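You operate a simulated robot arm through the tools that you are given. There is no shell and no other tool.

The job below is to be done with a simulated robot arm. You get a single attempt, and the scene is never put back.

TASK
Swap the lit beacon's dome for the white one.
Fine: switch the tester off first and leave it off; twist the new dome home; the old dome stands on the bench. Set down upright: clear dome.

The check looks at the end state, three seconds after you hand in, the way a careful person would. Anything else that was tipped, shoved, dropped, spilled or broken makes it a failure.

THE ROBOT
A 6-joint arm with a fingered hand, fixed in place. Base frame: the origin is at the foot of the arm, x ahead of it, y to its left, z up; the work surface is at about z = 0.85. Readings come in m, rad, newtons and seconds.
With the tool pointing down near the work surface it reaches from about 0.3 to 0.82 m from the base axis. Its first joint turns from -2.897 to 2.897 rad. Payload 4 kg.
The tool frame sits at the grasp point between the pads (the TCP): z along the fingers, y along the line on which they close. The tips reach 0.026 m beyond it. Largest opening 0.132 m; the body of the gripper starts 0.073 m behind the TCP. The gripper is a hand of 5 fingers: y runs from the thumb to the fingers, the wrist lies at [0, 0, -0.239] in the tool frame.
Orientation is that of the tool frame in the base frame, as a unit quaternion [w, x, y, z]. With the fingers straight down and closing along the base's y, the tool's x points along the base's -x, its y along +y and its z along -z.

THE INTERFACE
- The arm moves only by the tool move_arm. Its argument "moves" is a list of rows, each a list of 6 numbers: the shift along the base's x, y, z in m, then the turn, a rotation vector about the base's x, y, z in degrees. In form: [[tx, ty, tz, rx, ry, rz], ...]. A call has 1 to 20 rows; each row is the pose to reach, as a shift and turn from the pose commanded when the call began. Each row takes 0.2 s and may step no farther than 0.05 m and 0.15 rad from the row before; otherwise, the whole call is refused. A pose out of reach is approached as far as the arm can. The call stops where the force on the tool passes 40 N (or 10 N more than at its start, if that is more) or the arm is blocked; 0.2 s more then pass. In this call time passes only in rows, and 0.2 s behind the last. The reply holds the time, the measured pose of the TCP, the force on the tool along the base axes, the opening and the grip force, in the units named above and with some noise, with the torque about the TCP (base axes, N m) and any sound that the robot's microphone picked up.
- Cameras (640 x 400 px; columns grow to the right, rows downward): "scene" is fixed at [0.0512, -0.4999, 1.6129]; the picture's right is [0.89, -0.45, 0.00], its down [-0.25, -0.50, -0.83] and it looks along [0.37, 0.74, -0.56] (base axes); focal length 375 px, centre (320, 200). "wrist" rides on the gripper at [0.084, 0.002, -0.097] in the tool frame; the picture's right is [-0.02, 1.00, 0.00], its down [-0.75, -0.02, -0.66] and it looks along [-0.66, -0.01, 0.75] (tool axes); focal length 270 px, centre (320, 200). There is no depth. A picture from a camera that has moved, and an enlarged one, comes with that camera's place and axes in the base frame and with its lens.
- get_image(camera): a new picture of that camera. No time passes.
- finger_targets(finger1, finger2, finger3, finger4, thumb_bend): sets how far each is bent, from 0 (flat) to 1 (curled in); at 0.3 the hand is open as for a grip, at 0.7 the pads meet at the TCP. One left out holds its place. A second passes; each finger stops where it meets its share of the squeeze, and holds until it gets a number again. It is the only way to open and close the hand. It gives what a move gives, with no picture; readings hold the bend of each and the force on the fingers (four entries, about 0 where the hand has none), thumb and palm.
- close_up(camera, box): a new picture of the part [left, top, right, bottom] of that camera's present view, enlarged. No time passes.
- sign_off(): hands the job in; it is judged then, once.

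Places have to be worked out from the pictures, the camera data and where the tool is seen. Open the gripper and draw the arm clear of the work before you hand the job in, unless the task says otherwise.

The tools are called after "Request:" as name(argument=value, ...) on one line, values as JSON. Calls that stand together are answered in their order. move_arm: Moves the arm, as the interface text tells. Its arguments: {"type":"object","properties":{"moves":{"type":"array","items":{"type":"array","items":{"type":"number"}}}},"required":["moves"]} The other tools are called the same way: finger_targets (finger1, finger2, finger3, finger4, thumb_bend) moves the fingers one by one; get_image (camera) takes a picture; close_up (camera, box) takes an enlarged picture of a part of a camera's view; sign_off () hands the job in.

At the start:

```text
time: 0.0
tcp_pos: [0.483, 0.2554, 1.1659]
tcp_rot: [0.001, 0.0, 1.0, 0.0]
wrist_force: [-0.3, -0.4, 0.4]
ft_torque: [0.0, 0.04, -0.03]
finger_gap: 0.1319
grip_force: 0.0
shape: jaw
bend: [0.3, 0.3, 0.3, 0.3, 0.3]
finger forces: [0.0, 0.0, 0.0, 0.0, 0.1, 0.1]
```

scene: 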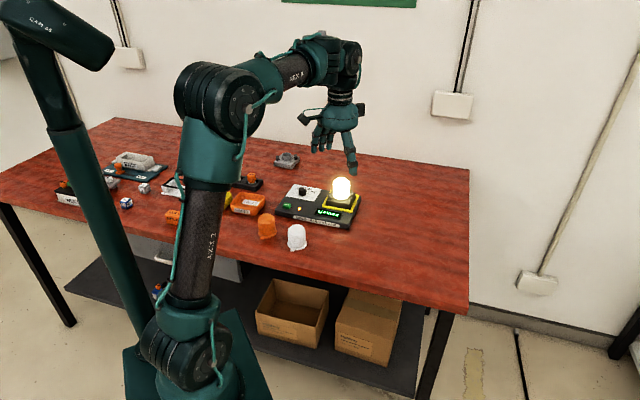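
wrist: 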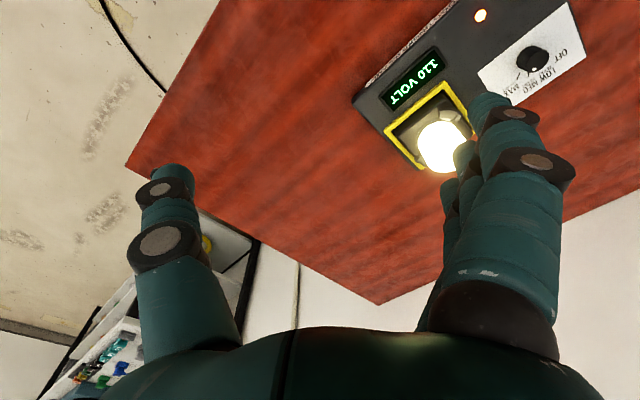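

I see the tester with a lit clear dome, and a white and an orange dome on the bench in front. I take enlarged views to find the knob, the dome and the spares.

Request:
close_up(camera="scene", box=[220, 150, 380, 250])

Request:
close_up(camera="wrist", box=[340, 0, 600, 180])

Request:
close_up(camera="scene", box=[40, 130, 300, 250])

```text
4.00 times, centred on (300, 200) of scene
camera zoom: at [0.0512, -0.4999, 1.6129], right [0.89, -0.45, 0.0], down [-0.25, -0.5, -0.83], along [0.37, 0.74, -0.56], focal length 1500 px, centre (400, 200)
```

zoom: 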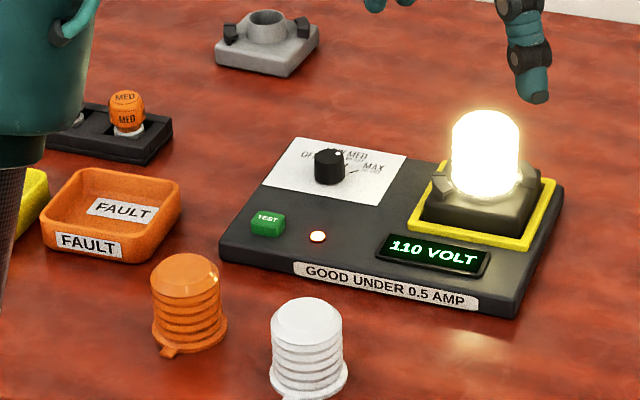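

```text
2.22 times, centred on (470, 90) of wrist
camera zoom: at [0.3995, 0.2576, 1.2622], right [0.02, 1.0, 0.0], down [0.75, -0.02, 0.66], along [0.66, -0.01, -0.75], focal length 601 px, centre (-13, 444)
```

zoom: 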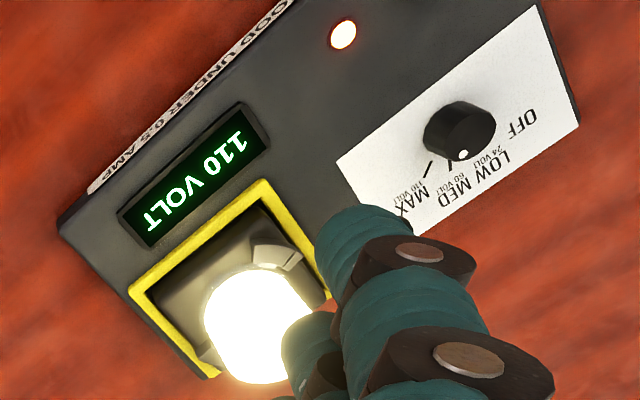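

```text
2.46 times, centred on (170, 190) of scene
camera zoom: at [0.0512, -0.4999, 1.6129], right [0.89, -0.45, 0.0], down [-0.25, -0.5, -0.83], along [0.37, 0.74, -0.56], focal length 923 px, centre (689, 225)
```

zoom: 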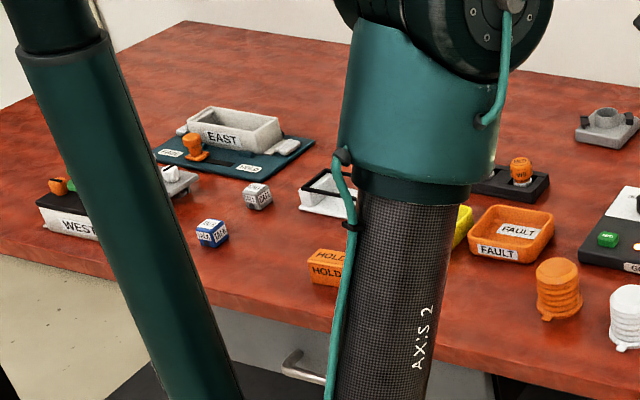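

The tester is turned about 45° on the bench. I judge the knob to be near (0.495, 0.515, 0.89), the lit dome near (0.58, 0.40), the white dome near (0.38, 0.31). I move high above and sideways to look at the knob from nearer.

Request:
move_arm(moves=[[-0.02, 0.04, -0.01, 0, 0, 0], [-0.04, 0.08, -0.02, 0, 0, 0], [-0.06, 0.12, -0.03, 0, 0, 0], [-0.08, 0.16, -0.04, 0, 0, 0], [-0.1, 0.2, -0.05, 0, 0, 0], [-0.12, 0.23, -0.05, 0, 0, 0]])

Request:
get_image(camera="wrist")

Request:
get_image(camera="scene")

```text
time: 1.4
tcp_pos: [0.363, 0.4861, 1.1163]
tcp_rot: [0.001, -0.001, 1.0, 0.001]
wrist_force: [-0.2, 0.2, 0.3]
ft_torque: [-0.02, 0.02, -0.02]
finger_gap: 0.132
grip_force: 0.0
shape: jaw
bend: [0.3, 0.3, 0.3, 0.3, 0.3]
finger forces: [0.0, 0.0, 0.0, 0.0, 0.0, 0.0]
```

```text
taken
camera wrist: at [0.2803, 0.4868, 1.2136], right [0.02, 1.0, 0.0], down [0.75, -0.02, 0.66], along [0.66, -0.01, -0.75], focal length 270 px, centre (320, 200)
```

wrist: 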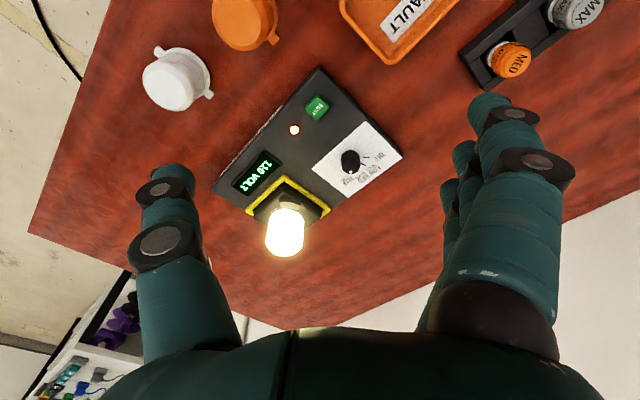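

```text
taken
```

scene: 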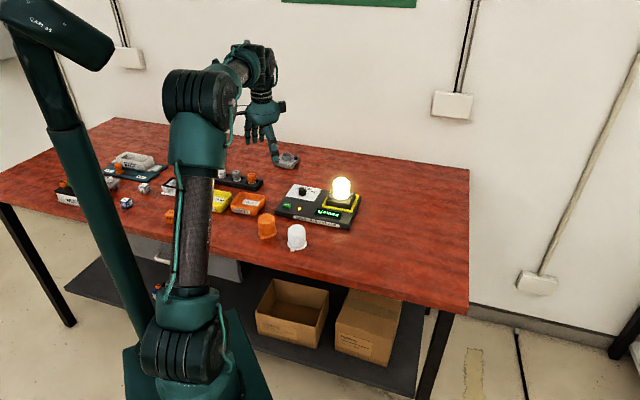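

The whole tester and both spare domes are in view now. I enlarge the knob, the socket and the domes.

Request:
close_up(camera="wrist", box=[310, 110, 410, 200])

Request:
close_up(camera="wrist", box=[210, 170, 340, 270])

Request:
close_up(camera="wrist", box=[120, 0, 290, 120])

Request:
close_up(camera="scene", box=[250, 140, 350, 260])

Request:
close_up(camera="scene", box=[310, 160, 370, 220])

Request:
close_up(camera="scene", box=[250, 205, 330, 255])

```text
4.44 times, centred on (360, 155) of wrist
camera zoom: at [0.2803, 0.4868, 1.2136], right [0.02, 1.0, 0.0], down [0.75, -0.02, 0.66], along [0.66, -0.01, -0.75], focal length 1201 px, centre (142, 400)
```

zoom: 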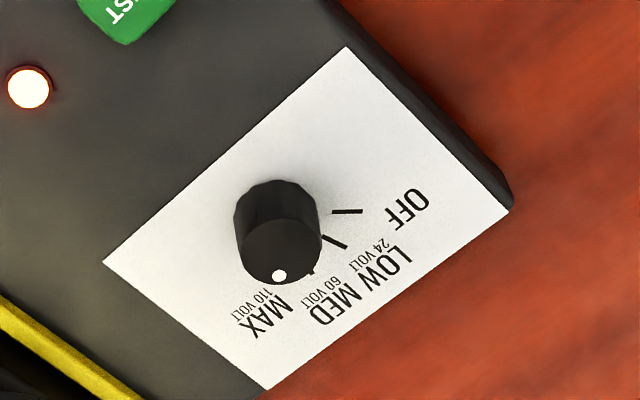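

```text
4.00 times, centred on (275, 220) of wrist
camera zoom: at [0.2803, 0.4868, 1.2136], right [0.02, 1.0, 0.0], down [0.75, -0.02, 0.66], along [0.66, -0.01, -0.75], focal length 1081 px, centre (500, 120)
```

zoom: 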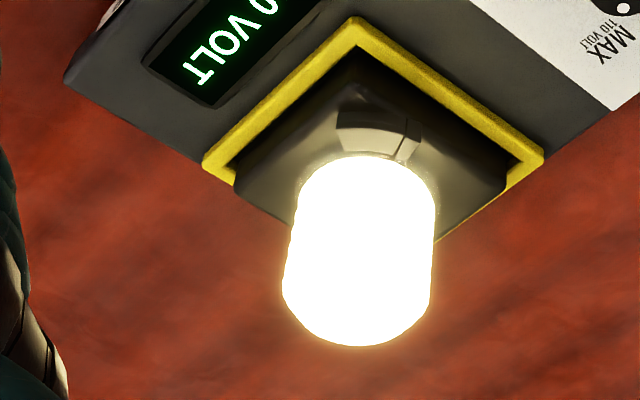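

```text
3.33 times, centred on (205, 60) of wrist
camera zoom: at [0.2803, 0.4868, 1.2136], right [0.02, 1.0, 0.0], down [0.75, -0.02, 0.66], along [0.66, -0.01, -0.75], focal length 901 px, centre (703, 667)
```

zoom: 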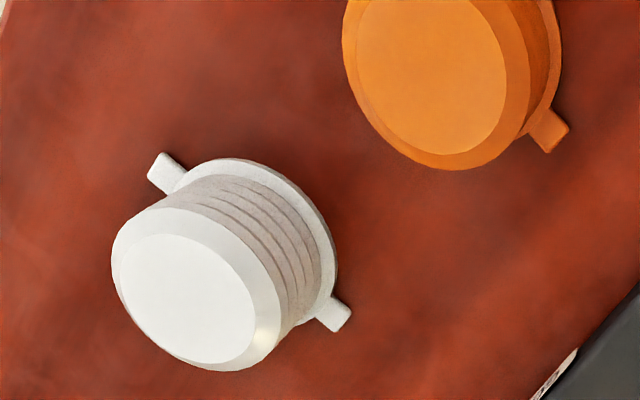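

```text
3.33 times, centred on (300, 200) of scene
camera zoom: at [0.0512, -0.4999, 1.6129], right [0.89, -0.45, 0.0], down [-0.25, -0.5, -0.83], along [0.37, 0.74, -0.56], focal length 1250 px, centre (387, 200)
```

zoom: 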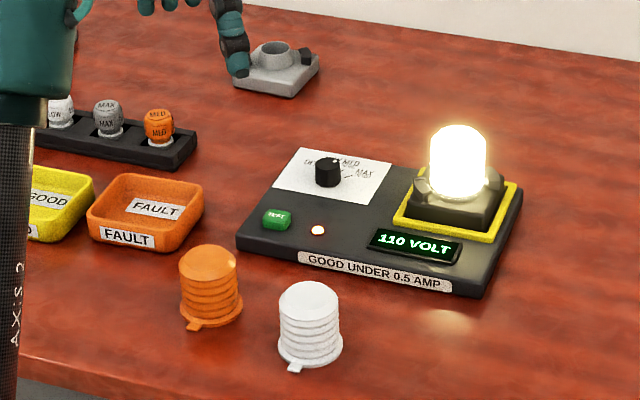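

```text
6.67 times, centred on (340, 190) of scene
camera zoom: at [0.0512, -0.4999, 1.6129], right [0.89, -0.45, 0.0], down [-0.25, -0.5, -0.83], along [0.37, 0.74, -0.56], focal length 2500 px, centre (187, 267)
```

zoom: 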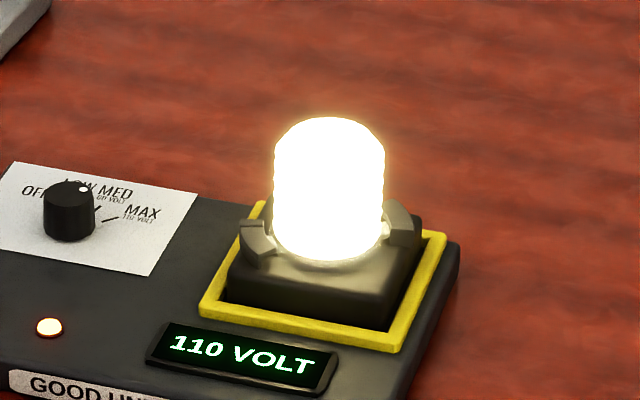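

```text
8.00 times, centred on (290, 230) of scene
camera zoom: at [0.0512, -0.4999, 1.6129], right [0.89, -0.45, 0.0], down [-0.25, -0.5, -0.83], along [0.37, 0.74, -0.56], focal length 3000 px, centre (560, -40)
```

zoom: 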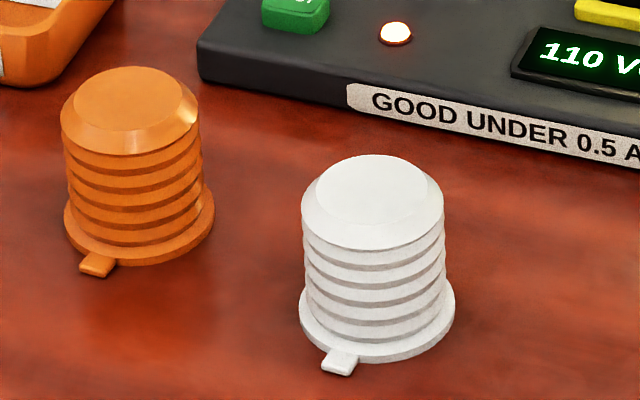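

The knob's dot is at MAX (110 volt), towards +x, with OFF about 90° counter-clockwise from above (towards +y). I look at the hand and the spare socket more closely before going in.

Request:
close_up(camera="scene", box=[230, 80, 320, 180])

Request:
close_up(camera="wrist", box=[420, 80, 600, 200])

```text
4.00 times, centred on (275, 130) of scene
camera zoom: at [0.0512, -0.4999, 1.6129], right [0.89, -0.45, 0.0], down [-0.25, -0.5, -0.83], along [0.37, 0.74, -0.56], focal length 1500 px, centre (500, 480)
```

zoom: 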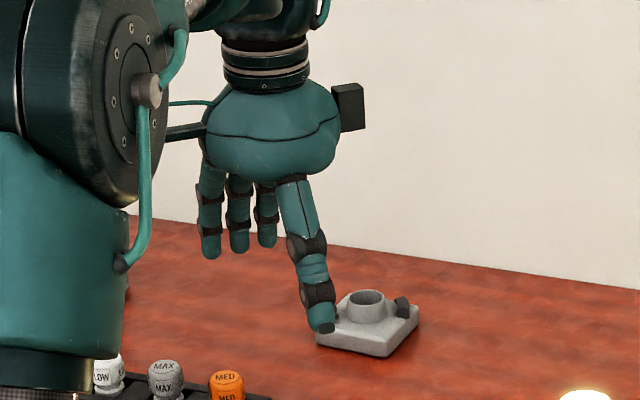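

```text
3.33 times, centred on (510, 140) of wrist
camera zoom: at [0.2803, 0.4868, 1.2136], right [0.02, 1.0, 0.0], down [0.75, -0.02, 0.66], along [0.66, -0.01, -0.75], focal length 901 px, centre (-313, 400)
```

zoom: 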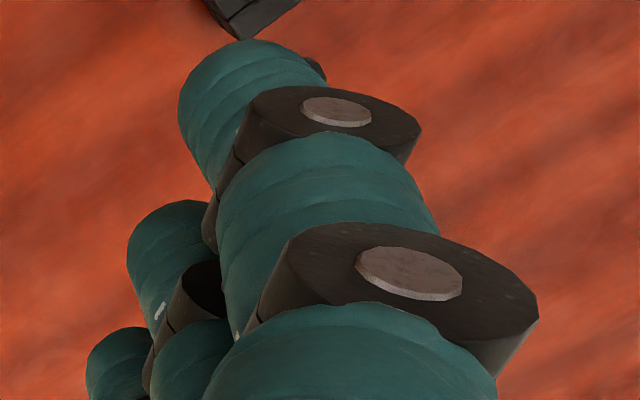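

The hand's thumb is on the −y side and the four fingers on +y, spread along the tool's x. In the open air I try bending finger1 and finger4 flat to learn which is which.

Request:
finger_targets(finger1=0.0, finger2=0.6, finger3=0.6, finger4=0.0, thumb_bend=0.6)

Request:
get_image(camera="wrist")

Request:
close_up(camera="scene", box=[230, 80, 320, 180])

```text
time: 2.4
tcp_pos: [0.3644, 0.4857, 1.117]
tcp_rot: [0.0, 0.0, 1.0, 0.0]
wrist_force: [-0.8, -0.5, -0.5]
ft_torque: [-0.03, 0.02, 0.01]
finger_gap: 0.121
grip_force: 0.0
shape: fingers
bend: [0.0, 0.6, 0.6, 0.0, 0.6]
finger forces: [0.0, 0.0, 0.1, 0.0, 0.0, 0.0]
```

```text
taken
camera wrist: at [0.2806, 0.4865, 1.2135], right [0.02, 1.0, 0.0], down [0.75, -0.02, 0.66], along [0.66, -0.01, -0.75], focal length 270 px, centre (320, 200)
```

wrist: 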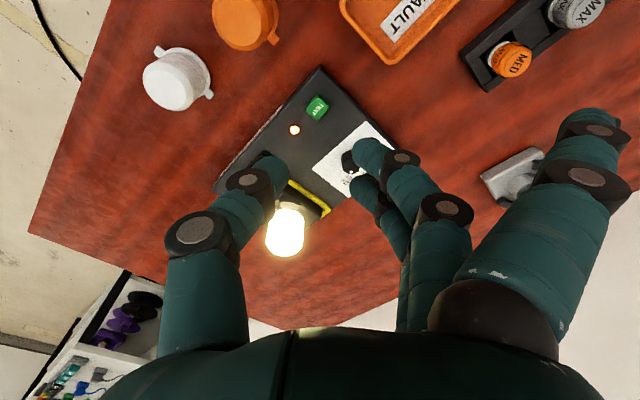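

```text
4.00 times, centred on (275, 130) of scene
camera zoom: at [0.0512, -0.4999, 1.6129], right [0.89, -0.45, 0.0], down [-0.25, -0.5, -0.83], along [0.37, 0.74, -0.56], focal length 1500 px, centre (500, 480)
```

zoom: 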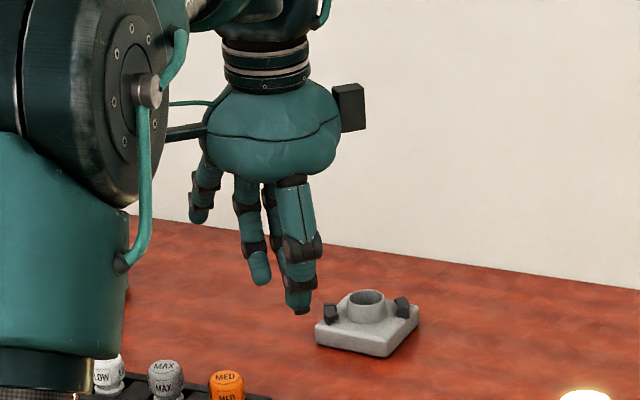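

Fingers 2 and 3 sit symmetrically opposite the thumb, about 0.011 m either side of the centre; the outer fingers lie out of the way when flat. I move above the knob at about (0.495, 0.523) with a −45° yaw, so that there is room for a +90° turn.

Request:
move_arm(moves=[[0.022, 0.006, -0.01, 0, 0, -7.5], [0.044, 0.012, -0.025, 0, 0, -15], [0.066, 0.018, -0.04, 0, 0, -22.5], [0.088, 0.025, -0.06, 0, 0, -30], [0.11, 0.031, -0.08, 0, 0, -37.5], [0.132, 0.037, -0.1, 0, 0, -45]])

Request:
get_image(camera="wrist")

Request:
close_up(camera="scene", box=[250, 110, 370, 220])

```text
time: 3.8
tcp_pos: [0.4951, 0.5231, 1.0174]
tcp_rot: [-0.001, 0.383, 0.924, 0.0]
wrist_force: [-0.8, -0.1, 0.7]
ft_torque: [-0.04, 0.01, 0.0]
finger_gap: 0.1208
grip_force: 0.0
shape: fingers
bend: [0.0, 0.6, 0.6, 0.0, 0.6]
finger forces: [0.0, 0.0, 0.0, 0.1, 0.1, 0.0]
```

```text
taken
camera wrist: at [0.438, 0.5838, 1.1134], right [0.72, 0.69, 0.0], down [0.52, -0.54, 0.66], along [0.46, -0.47, -0.75], focal length 270 px, centre (320, 200)
```

wrist: 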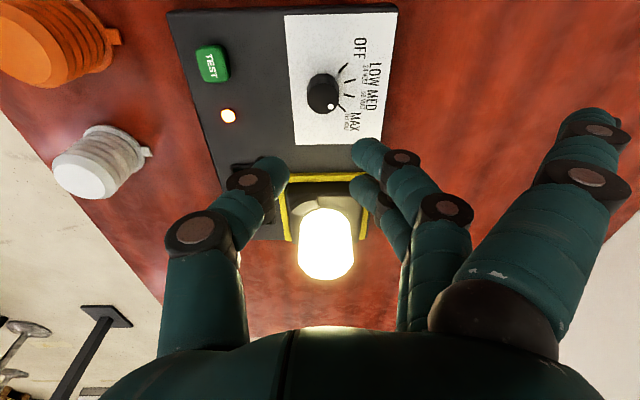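

```text
3.64 times, centred on (310, 165) of scene
camera zoom: at [0.0512, -0.4999, 1.6129], right [0.89, -0.45, 0.0], down [-0.25, -0.5, -0.83], along [0.37, 0.74, -0.56], focal length 1364 px, centre (356, 327)
```

zoom: 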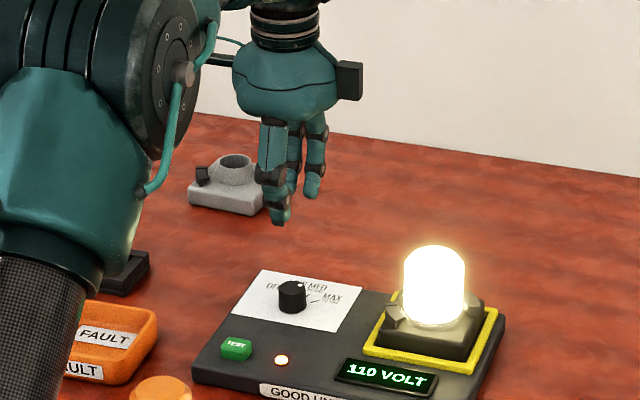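

From this pose I enlarge the knob to fix its centre and top height.

Request:
close_up(camera="wrist", box=[280, 50, 380, 140])

Request:
close_up(camera="wrist", box=[270, 160, 390, 290])

```text
4.44 times, centred on (330, 95) of wrist
camera zoom: at [0.438, 0.5838, 1.1134], right [0.72, 0.69, 0.0], down [0.52, -0.54, 0.66], along [0.46, -0.47, -0.75], focal length 1201 px, centre (276, 667)
```

zoom: 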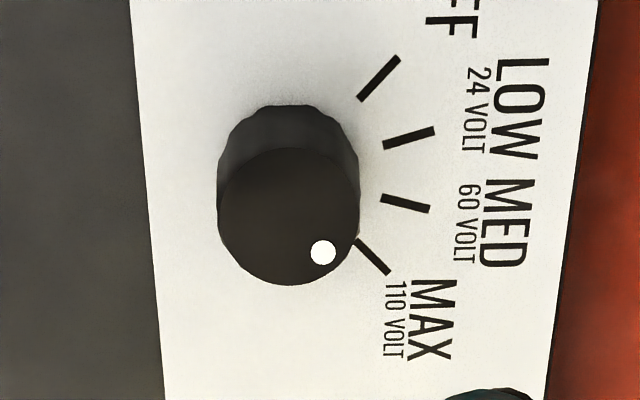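

```text
3.08 times, centred on (330, 225) of wrist
camera zoom: at [0.438, 0.5838, 1.1134], right [0.72, 0.69, 0.0], down [0.52, -0.54, 0.66], along [0.46, -0.47, -0.75], focal length 832 px, centre (289, 123)
```

zoom: 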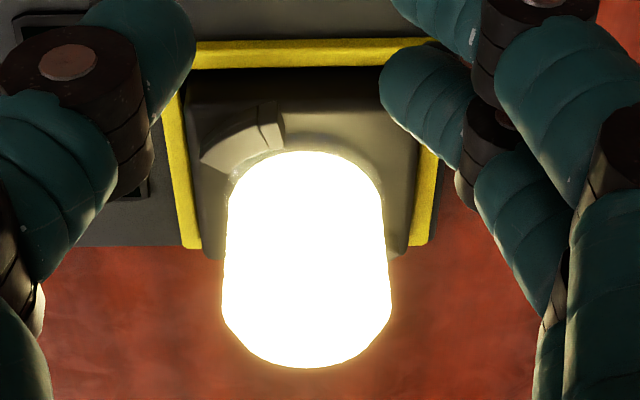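

The knob's top is about (0.497, 0.527, 0.90), 25 mm across, on a panel at z ≈ 0.879. I open the gripping fingers to 0.5 and go down part of the way to check the alignment.

Request:
finger_targets(finger2=0.5, finger3=0.5, thumb_bend=0.5)

Request:
move_arm(moves=[[0.0015, 0.004, -0.03, 0, 0, 0], [0.0015, 0.004, -0.06, 0, 0, 0], [0.0015, 0.004, -0.08, 0, 0, 0]])

Request:
get_image(camera="wrist")

Request:
close_up(camera="scene", box=[270, 150, 350, 220])

```text
time: 4.8
tcp_pos: [0.4953, 0.5236, 1.0162]
tcp_rot: [-0.001, 0.382, 0.924, 0.0]
wrist_force: [-0.6, -0.3, -0.5]
ft_torque: [-0.01, 0.04, 0.03]
finger_gap: 0.1364
grip_force: 0.0
shape: fingers
bend: [0.0, 0.5, 0.5, 0.0, 0.5]
finger forces: [0.0, 0.0, 0.0, 0.0, 0.0, 0.0]
```

```text
time: 5.6
tcp_pos: [0.4968, 0.5275, 0.9368]
tcp_rot: [0.0, 0.383, 0.924, 0.0]
wrist_force: [0.0, 0.6, -0.4]
ft_torque: [-0.03, -0.01, -0.02]
finger_gap: 0.1363
grip_force: 0.0
shape: fingers
bend: [0.0, 0.5, 0.5, 0.0, 0.5]
finger forces: [0.0, 0.0, 0.1, 0.1, 0.0, 0.0]
```

```text
taken
camera wrist: at [0.4389, 0.5876, 1.0339], right [0.72, 0.69, 0.0], down [0.52, -0.54, 0.66], along [0.46, -0.47, -0.75], focal length 270 px, centre (320, 200)
```

wrist: 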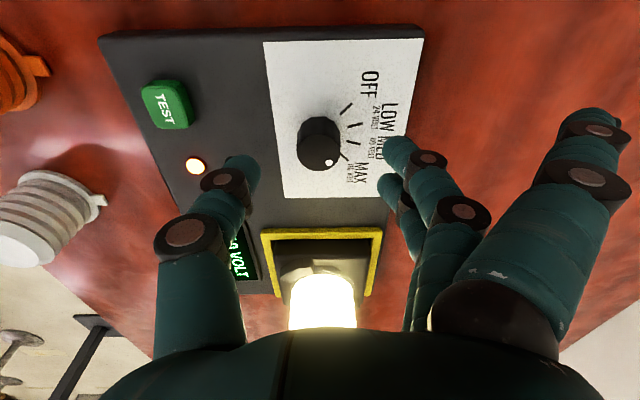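

```text
5.71 times, centred on (310, 185) of scene
camera zoom: at [0.0512, -0.4999, 1.6129], right [0.89, -0.45, 0.0], down [-0.25, -0.5, -0.83], along [0.37, 0.74, -0.56], focal length 2143 px, centre (377, 286)
```

zoom: 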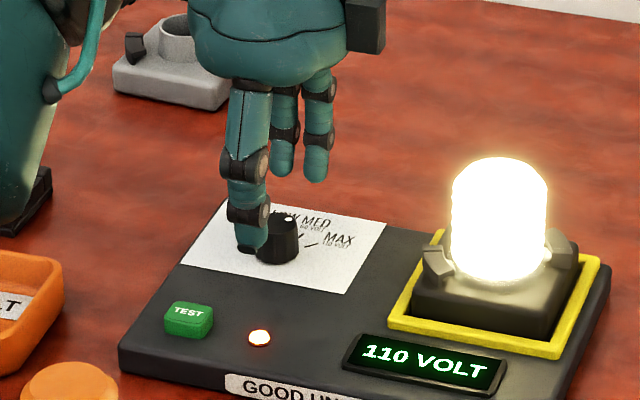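

The knob appears almost centred between the thumb and fingers. I enlarge it to correct the remaining offset.

Request:
close_up(camera="wrist", box=[260, 90, 400, 200])

```text
3.64 times, centred on (330, 145) of wrist
camera zoom: at [0.4389, 0.5876, 1.0339], right [0.72, 0.69, 0.0], down [0.52, -0.54, 0.66], along [0.46, -0.47, -0.75], focal length 983 px, centre (284, 400)
```

zoom: 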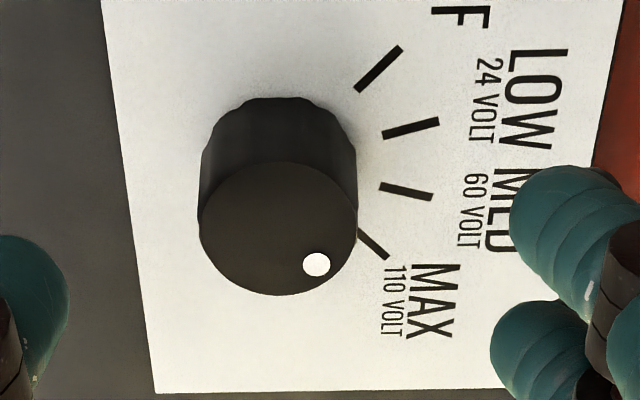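

Two views agree: the knob's axis is at (0.497, 0.5275), top at 0.897, which is under the TCP. I go straight down to TCP z ≈ 0.912 and close the thumb and the two middle fingers on it.

Request:
move_arm(moves=[[0, 0, -0.013, 0, 0, 0], [0, 0, -0.025, 0, 0, 0]])

Request:
finger_targets(finger2=0.68, finger3=0.68, thumb_bend=0.68)

Request:
get_image(camera="wrist")

Request:
close_up(camera="scene", box=[270, 150, 350, 220])

```text
time: 6.2
tcp_pos: [0.4963, 0.5261, 0.9122]
tcp_rot: [0.0, 0.383, 0.924, 0.0]
wrist_force: [0.1, 0.7, 0.0]
ft_torque: [0.0, 0.0, 0.01]
finger_gap: 0.1365
grip_force: 0.1
shape: fingers
bend: [0.0, 0.5, 0.5, 0.0, 0.5]
finger forces: [0.1, 0.1, 0.1, 0.0, 0.0, 0.0]
```

```text
time: 7.2
tcp_pos: [0.496, 0.5267, 0.9102]
tcp_rot: [0.0, 0.383, 0.924, 0.001]
wrist_force: [-1.5, -1.9, -3.9]
ft_torque: [-0.03, 0.03, -0.01]
finger_gap: 0.116
grip_force: 4.6
shape: fingers
bend: [0.0, 0.65, 0.66, 0.0, 0.65]
finger forces: [0.1, 2.0, 1.5, 0.0, 6.5, 0.0]
```

```text
taken
camera wrist: at [0.4393, 0.5871, 1.0078], right [0.72, 0.69, 0.0], down [0.52, -0.54, 0.66], along [0.46, -0.47, -0.75], focal length 270 px, centre (320, 200)
```

wrist: 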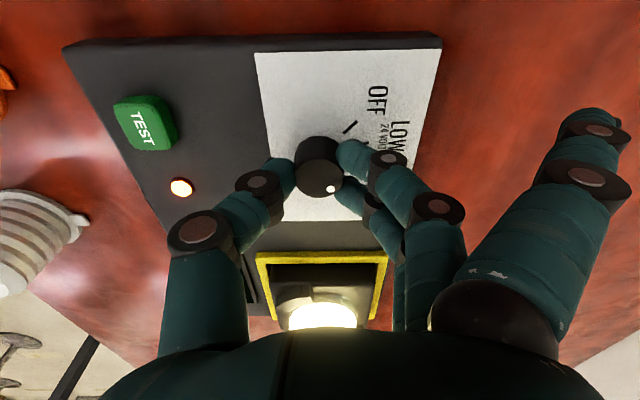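

```text
5.71 times, centred on (310, 185) of scene
camera zoom: at [0.0512, -0.4999, 1.6129], right [0.89, -0.45, 0.0], down [-0.25, -0.5, -0.83], along [0.37, 0.74, -0.56], focal length 2143 px, centre (377, 286)
```

zoom: 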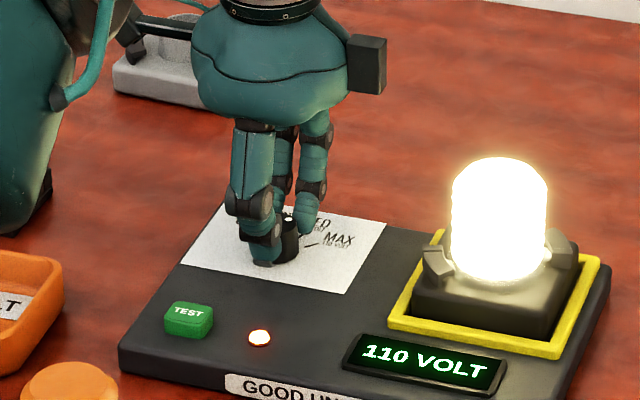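

The knob is held by thumb and two fingers with about 5 N. I squeeze a little more and turn the first 32° counter-clockwise to see whether the knob follows.

Request:
finger_targets(finger2=0.74, finger3=0.74, thumb_bend=0.74)

Request:
move_arm(moves=[[0, 0, 0, 0, 0, 6], [0, 0, 0, 0, 0, 12], [0, 0, 0, 0, 0, 18], [0, 0, 0, 0, 0, 24], [0, 0, 0, 0, 0, 30]])

Request:
get_image(camera="wrist")

Request:
close_up(camera="scene", box=[270, 150, 350, 220])

```text
time: 8.2
tcp_pos: [0.4974, 0.5262, 0.9103]
tcp_rot: [0.0, 0.383, 0.924, 0.0]
wrist_force: [-0.8, -1.4, -11.9]
ft_torque: [-0.04, 0.06, 0.01]
finger_gap: 0.1151
grip_force: 13.8
shape: fingers
bend: [0.0, 0.7, 0.7, 0.0, 0.66]
finger forces: [0.0, 6.7, 6.3, 0.0, 14.2, 0.0]
```

```text
time: 9.4
tcp_pos: [0.4957, 0.5283, 0.9111]
tcp_rot: [0.0, 0.13, 0.992, 0.0]
wrist_force: [1.9, -1.1, -9.0]
ft_torque: [-0.08, -0.03, 0.02]
finger_gap: 0.1154
grip_force: 14.3
shape: fingers
bend: [0.0, 0.7, 0.7, 0.0, 0.66]
finger forces: [0.1, 6.7, 7.0, 0.0, 14.3, 0.0]
```

```text
taken
camera wrist: at [0.4164, 0.5503, 1.0072], right [0.28, 0.96, 0.0], down [0.72, -0.21, 0.66], along [0.63, -0.18, -0.75], focal length 270 px, centre (320, 200)
```

wrist: 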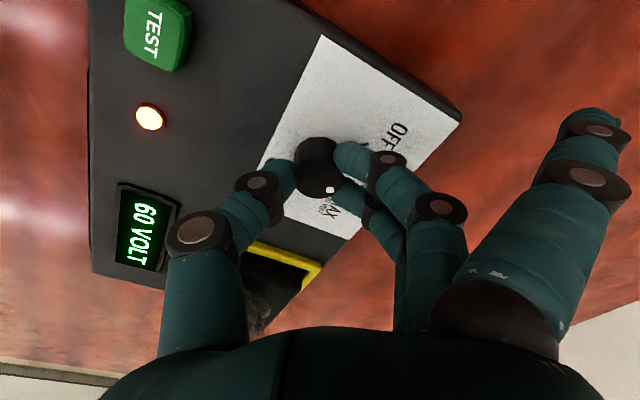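

```text
5.71 times, centred on (310, 185) of scene
camera zoom: at [0.0512, -0.4999, 1.6129], right [0.89, -0.45, 0.0], down [-0.25, -0.5, -0.83], along [0.37, 0.74, -0.56], focal length 2143 px, centre (377, 286)
```

zoom: 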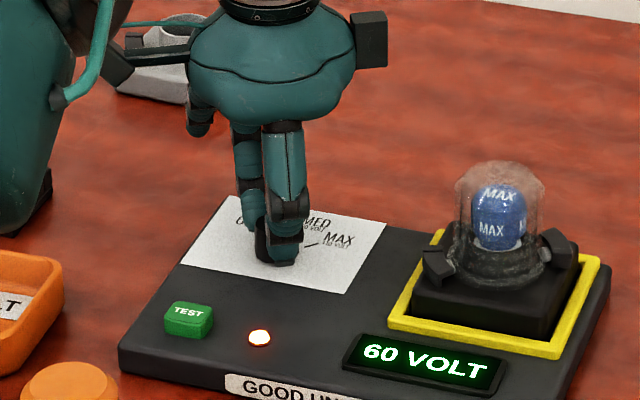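

The knob follows: the display shows 60 VOLT and the lamp (a blue MAX bulb) is now dark under the clear dome. I turn the remaining 60° or so to OFF.

Request:
move_arm(moves=[[0, 0, 0, 0, 0, 7], [0, 0, 0, 0, 0, 14], [0, 0, 0, 0, 0, 21], [0, 0, 0, 0, 0, 28], [0, 0, 0, 0, 0, 35], [0, 0, 0, 0, 0, 42], [0, 0, 0, 0, 0, 49], [0, 0, 0, 0, 0, 56], [0, 0, 0, 0, 0, 61]])

Request:
get_image(camera="wrist")

Request:
close_up(camera="scene", box=[270, 150, 350, 220])

```text
time: 11.4
tcp_pos: [0.4976, 0.528, 0.9113]
tcp_rot: [-0.001, -0.392, 0.92, 0.0]
wrist_force: [-2.1, 1.9, -9.9]
ft_torque: [0.01, 0.04, -0.06]
finger_gap: 0.115
grip_force: 13.5
shape: fingers
bend: [0.0, 0.7, 0.7, 0.0, 0.67]
finger forces: [0.0, 7.3, 7.7, 0.0, 12.0, 0.0]
```

```text
taken
camera wrist: at [0.4374, 0.4675, 1.0074], right [-0.71, 0.71, 0.0], down [0.53, 0.53, 0.66], along [0.47, 0.46, -0.75], focal length 270 px, centre (320, 200)
```

wrist: 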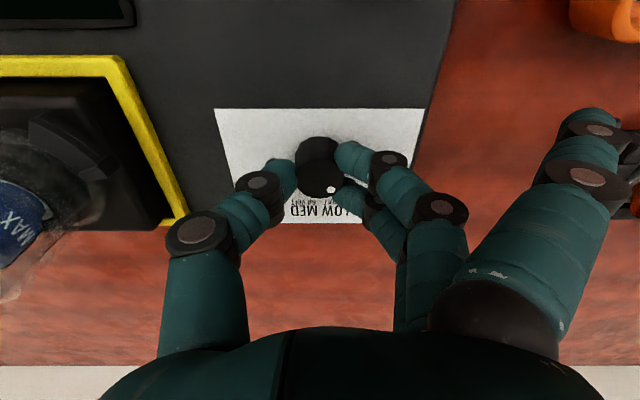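

```text
5.71 times, centred on (310, 185) of scene
camera zoom: at [0.0512, -0.4999, 1.6129], right [0.89, -0.45, 0.0], down [-0.25, -0.5, -0.83], along [0.37, 0.74, -0.56], focal length 2143 px, centre (377, 286)
```

zoom: 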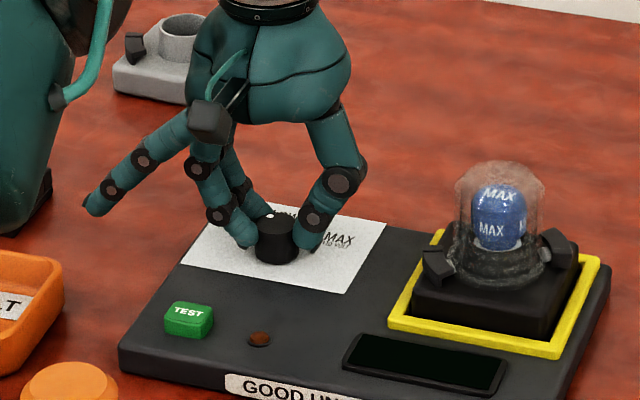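

The display and the pilot light are dark, so the tester is OFF. I release the knob and rise straight up.

Request:
finger_targets(finger2=0.5, finger3=0.5, thumb_bend=0.5)

Request:
move_arm(moves=[[0, 0, 0.03, 0, 0, 0], [0, 0, 0.07, 0, 0, 0], [0, 0, 0.11, 0, 0, 0], [0, 0, 0.15, 0, 0, 0]])

Request:
get_image(camera="wrist")

Request:
close_up(camera="scene", box=[310, 160, 370, 220])

Request:
close_up(camera="scene", box=[260, 160, 370, 230])

```text
time: 12.4
tcp_pos: [0.4962, 0.5275, 0.9114]
tcp_rot: [0.001, -0.39, 0.921, 0.0]
wrist_force: [-0.2, 0.0, -0.1]
ft_torque: [-0.01, 0.03, -0.01]
finger_gap: 0.1364
grip_force: 0.0
shape: fingers
bend: [0.0, 0.5, 0.5, 0.0, 0.5]
finger forces: [0.0, 0.0, 0.0, 0.1, 0.1, 0.1]
```

```text
time: 13.4
tcp_pos: [0.4974, 0.5306, 1.0589]
tcp_rot: [-0.001, -0.391, 0.92, 0.0]
wrist_force: [0.5, 0.1, -1.0]
ft_torque: [-0.01, 0.0, -0.02]
finger_gap: 0.1364
grip_force: 0.1
shape: fingers
bend: [0.0, 0.5, 0.5, 0.0, 0.5]
finger forces: [0.1, 0.0, 0.1, 0.0, 0.1, 0.1]
```

```text
taken
camera wrist: at [0.4391, 0.4703, 1.1561], right [-0.7, 0.71, 0.0], down [0.53, 0.53, 0.66], along [0.47, 0.46, -0.75], focal length 270 px, centre (320, 200)
```

wrist: 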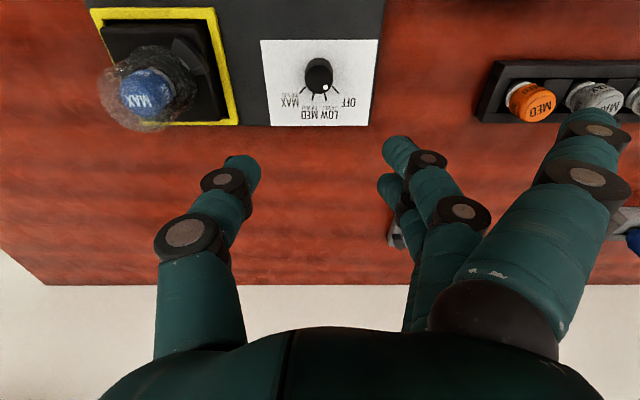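

```text
6.67 times, centred on (340, 190) of scene
camera zoom: at [0.0512, -0.4999, 1.6129], right [0.89, -0.45, 0.0], down [-0.25, -0.5, -0.83], along [0.37, 0.74, -0.56], focal length 2500 px, centre (187, 267)
```

zoom: 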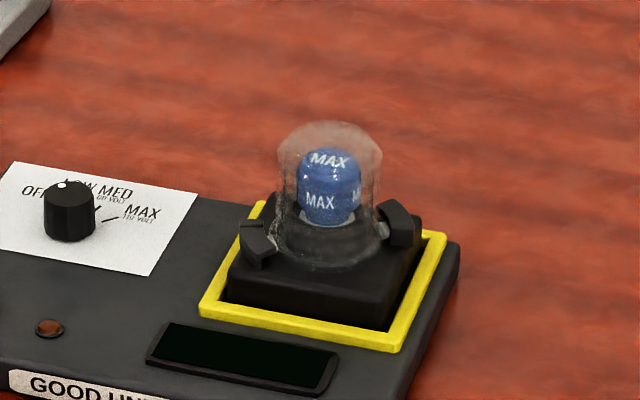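

```text
5.71 times, centred on (315, 195) of scene
camera zoom: at [0.0512, -0.4999, 1.6129], right [0.89, -0.45, 0.0], down [-0.25, -0.5, -0.83], along [0.37, 0.74, -0.56], focal length 2143 px, centre (349, 229)
```

zoom: 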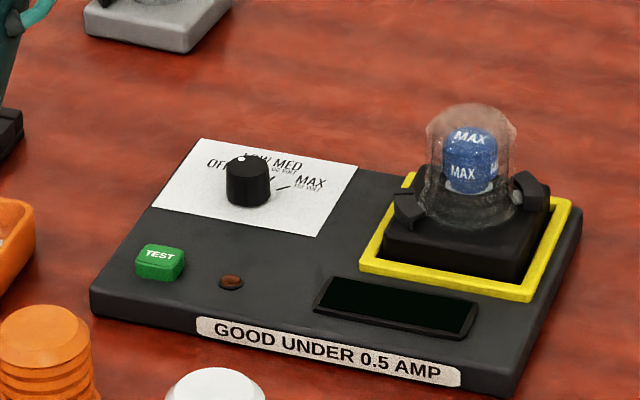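

The dot is now at OFF and the lamp is dark. The clear dome sits between two black hook clips at about (0.597, 0.427); I move above it to see the clips and find which way they open.

Request:
move_arm(moves=[[0.01, -0.01, 0.03, 0, 0, -8], [0.03, -0.03, 0.04, 0, 0, -16], [0.05, -0.05, 0.04, 0, 0, -24], [0.07, -0.07, 0.04, 0, 0, -32], [0.085, -0.09, 0.04, 0, 0, -40], [0.1, -0.104, 0.04, 0, 0, -46]])

Request:
get_image(camera="wrist")

Request:
close_up(camera="wrist", box=[260, 60, 400, 190])

```text
time: 14.8
tcp_pos: [0.5957, 0.4237, 1.1006]
tcp_rot: [0.0, 0.0, 1.0, -0.001]
wrist_force: [0.7, -0.2, -0.9]
ft_torque: [-0.03, 0.01, -0.01]
finger_gap: 0.1363
grip_force: 0.2
shape: fingers
bend: [0.0, 0.5, 0.5, 0.0, 0.5]
finger forces: [0.1, 0.0, 0.1, 0.1, 0.0, 0.0]
```

```text
taken
camera wrist: at [0.5123, 0.425, 1.1974], right [0.02, 1.0, 0.0], down [0.75, -0.02, 0.66], along [0.66, -0.01, -0.75], focal length 270 px, centre (320, 200)
```

wrist: 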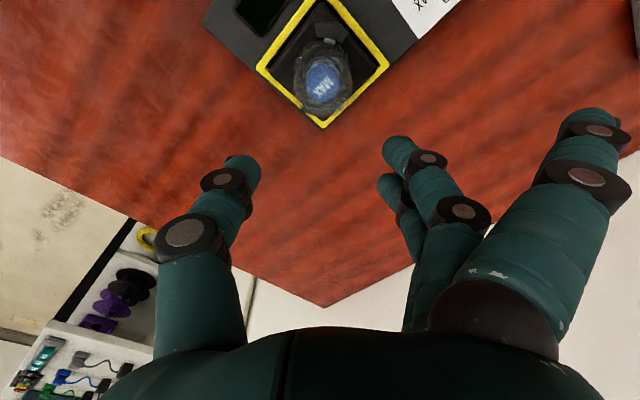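

```text
3.08 times, centred on (330, 125) of wrist
camera zoom: at [0.5123, 0.425, 1.1974], right [0.02, 1.0, 0.0], down [0.75, -0.02, 0.66], along [0.66, -0.01, -0.75], focal length 832 px, centre (289, 431)
```

zoom: 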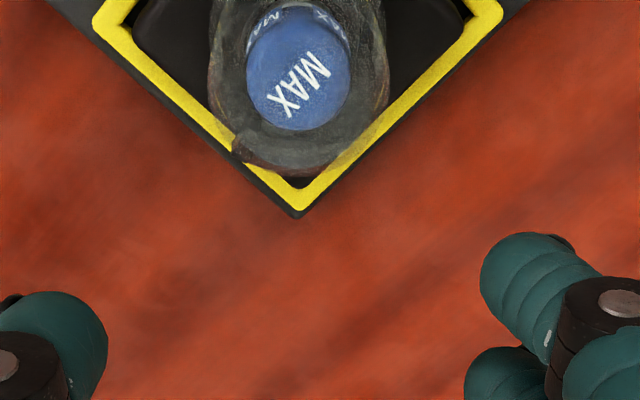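

Request:
close_up(camera="wrist", box=[250, 0, 400, 130])

```text
3.08 times, centred on (325, 65) of wrist
camera zoom: at [0.5123, 0.425, 1.1974], right [0.02, 1.0, 0.0], down [0.75, -0.02, 0.66], along [0.66, -0.01, -0.75], focal length 832 px, centre (305, 615)
```

zoom: 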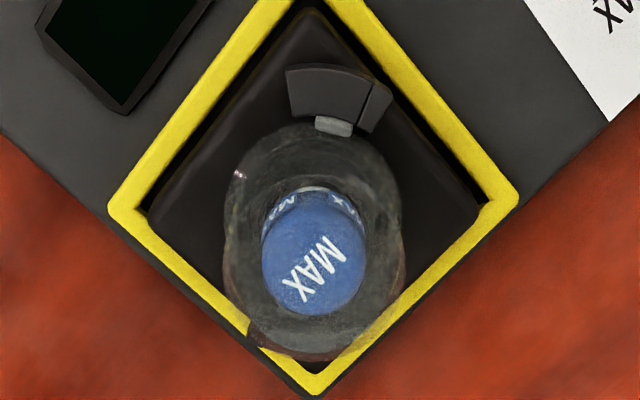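

I see one clip on the robot's side, a roof with a small block at one end and the dome's tab under it. I enlarge both clips to settle the locking direction.

Request:
close_up(camera="wrist", box=[305, 10, 355, 50])

Request:
close_up(camera="scene", box=[325, 175, 365, 205])

Request:
close_up(camera="scene", box=[265, 145, 310, 175])

```text
10.00 times, centred on (330, 30) of wrist
camera zoom: at [0.5123, 0.425, 1.1974], right [0.02, 1.0, 0.0], down [0.75, -0.02, 0.66], along [0.66, -0.01, -0.75], focal length 2703 px, centre (220, 1900)
```

zoom: 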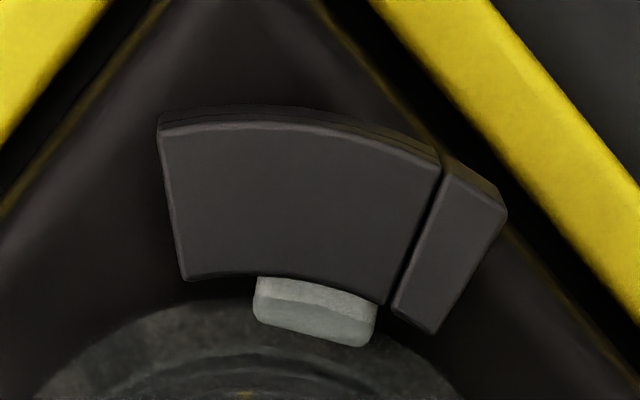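

```text
13.33 times, centred on (345, 190) of scene
camera zoom: at [0.0512, -0.4999, 1.6129], right [0.89, -0.45, 0.0], down [-0.25, -0.5, -0.83], along [0.37, 0.74, -0.56], focal length 5000 px, centre (-13, 333)
```

zoom: 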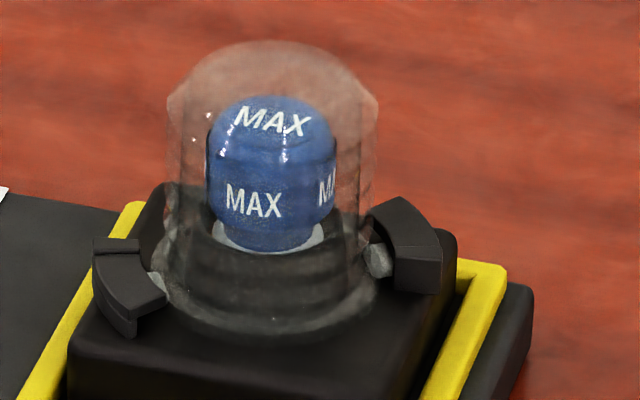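

```text
13.33 times, centred on (288, 160) of scene
camera zoom: at [0.0512, -0.4999, 1.6129], right [0.89, -0.45, 0.0], down [-0.25, -0.5, -0.83], along [0.37, 0.74, -0.56], focal length 5000 px, centre (753, 733)
```

zoom: 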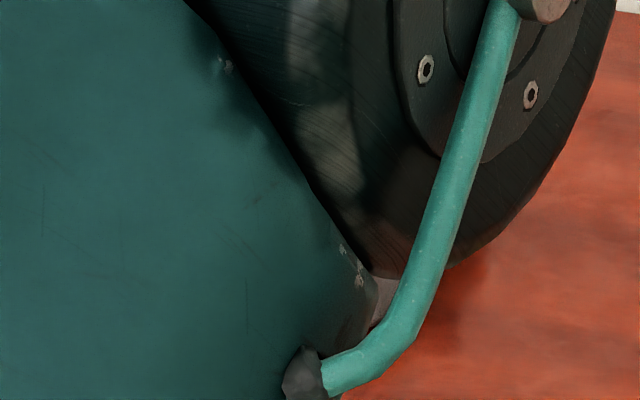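

The roof is open at its counter-clockwise end (seen from above) and the stop post is at its clockwise end, so unlocking is about +40° about z and locking is clockwise. The white dome's tabs lie at about 43°/223°, already inside the entry window. I set all fingers to 0.45, yaw −20° and come lower above the clear dome to check the centring.

Request:
finger_targets(finger1=0.45, finger2=0.45, finger3=0.45, finger4=0.45, thumb_bend=0.45)

Request:
move_arm(moves=[[0.0, 0.001, -0.03, 0, 0, -7], [0.001, 0.002, -0.06, 0, 0, -14], [0.001, 0.003, -0.09, 0, 0, -20]])

Request:
get_image(camera="wrist")

Request:
close_up(camera="scene", box=[300, 140, 380, 210])

```text
time: 15.8
tcp_pos: [0.5958, 0.4244, 1.1008]
tcp_rot: [0.001, 0.001, 1.0, 0.0]
wrist_force: [0.4, -0.6, 0.5]
ft_torque: [-0.03, 0.01, -0.02]
finger_gap: 0.0906
grip_force: 0.0
shape: fingers
bend: [0.45, 0.45, 0.45, 0.45, 0.45]
finger forces: [0.0, 0.0, 0.0, 0.0, 0.0, 0.0]
```

```text
time: 16.6
tcp_pos: [0.5972, 0.4243, 1.0118]
tcp_rot: [0.0, 0.174, 0.985, 0.0]
wrist_force: [0.2, 0.0, -0.1]
ft_torque: [0.03, 0.01, -0.01]
finger_gap: 0.0908
grip_force: 0.1
shape: fingers
bend: [0.45, 0.45, 0.45, 0.45, 0.45]
finger forces: [0.0, 0.0, 0.0, 0.1, 0.0, 0.0]
```

```text
taken
camera wrist: at [0.5189, 0.456, 1.1081], right [0.36, 0.93, 0.0], down [0.7, -0.27, 0.66], along [0.61, -0.24, -0.75], focal length 270 px, centre (320, 200)
```

wrist: 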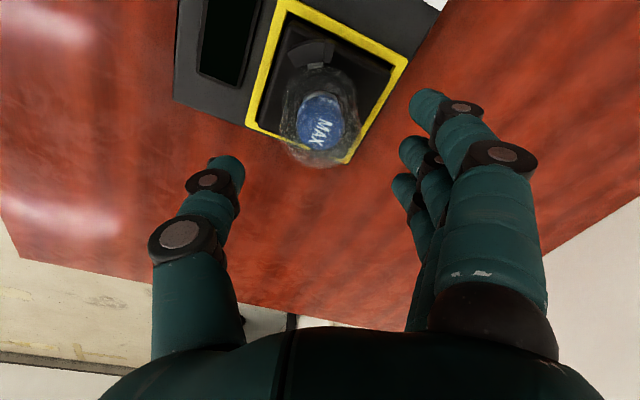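

```text
5.71 times, centred on (340, 175) of scene
camera zoom: at [0.0512, -0.4999, 1.6129], right [0.89, -0.45, 0.0], down [-0.25, -0.5, -0.83], along [0.37, 0.74, -0.56], focal length 2143 px, centre (206, 343)
```

zoom: 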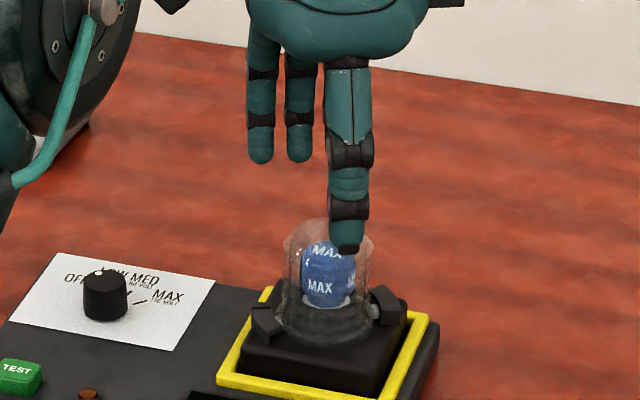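

Request:
close_up(camera="wrist", box=[250, 20, 400, 180])

```text
2.50 times, centred on (325, 100) of wrist
camera zoom: at [0.5189, 0.456, 1.1081], right [0.36, 0.93, 0.0], down [0.7, -0.27, 0.66], along [0.61, -0.24, -0.75], focal length 676 px, centre (308, 450)
```

zoom: 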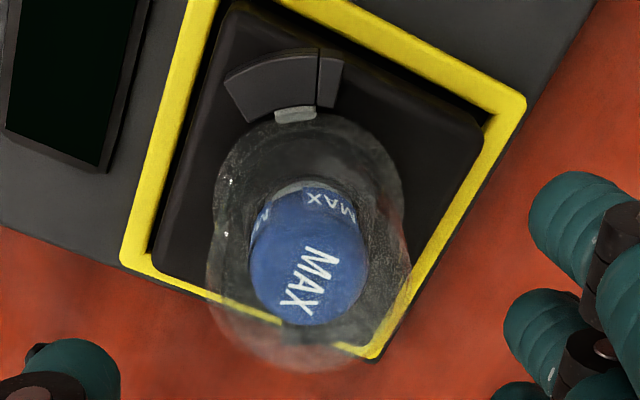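

The dome is centred laterally between thumb and fingers; the frame corners put the socket's axis at (0.597, 0.428). I go down to TCP z ≈ 0.956, so that the tips stay above the clips (top ≈ 0.915).

Request:
move_arm(moves=[[0, 0.001, -0.02, 0, 0, 0], [0, 0.0015, -0.04, 0, 0, 0], [0, 0.0015, -0.056, 0, 0, 0]])

Request:
get_image(camera="wrist")

Request:
close_up(camera="scene", box=[310, 150, 370, 210])

```text
time: 17.4
tcp_pos: [0.5986, 0.4277, 0.9545]
tcp_rot: [0.001, 0.174, 0.985, 0.0]
wrist_force: [1.0, 0.2, -0.1]
ft_torque: [-0.03, 0.0, -0.02]
finger_gap: 0.0909
grip_force: 0.0
shape: fingers
bend: [0.45, 0.45, 0.45, 0.45, 0.45]
finger forces: [0.1, 0.0, 0.1, 0.0, 0.0, 0.1]
```

```text
taken
camera wrist: at [0.5203, 0.4572, 1.0515], right [0.36, 0.93, 0.0], down [0.7, -0.27, 0.66], along [0.61, -0.24, -0.75], focal length 270 px, centre (320, 200)
```

wrist: 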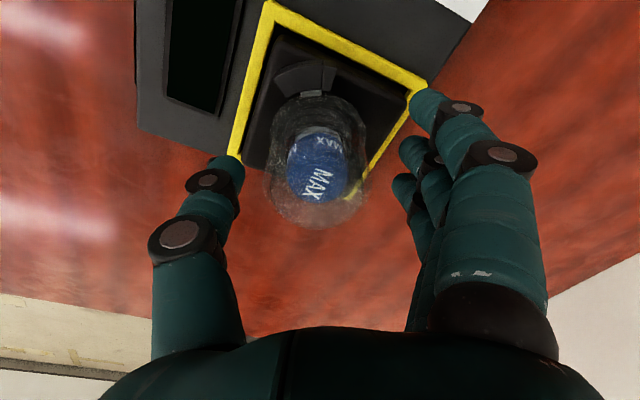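

```text
6.67 times, centred on (340, 180) of scene
camera zoom: at [0.0512, -0.4999, 1.6129], right [0.89, -0.45, 0.0], down [-0.25, -0.5, -0.83], along [0.37, 0.74, -0.56], focal length 2500 px, centre (187, 333)
```

zoom: 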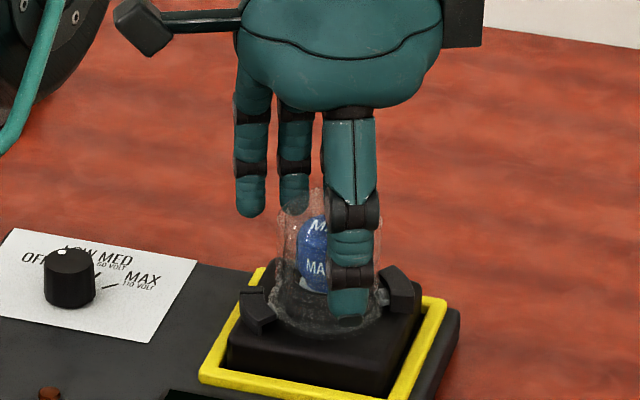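

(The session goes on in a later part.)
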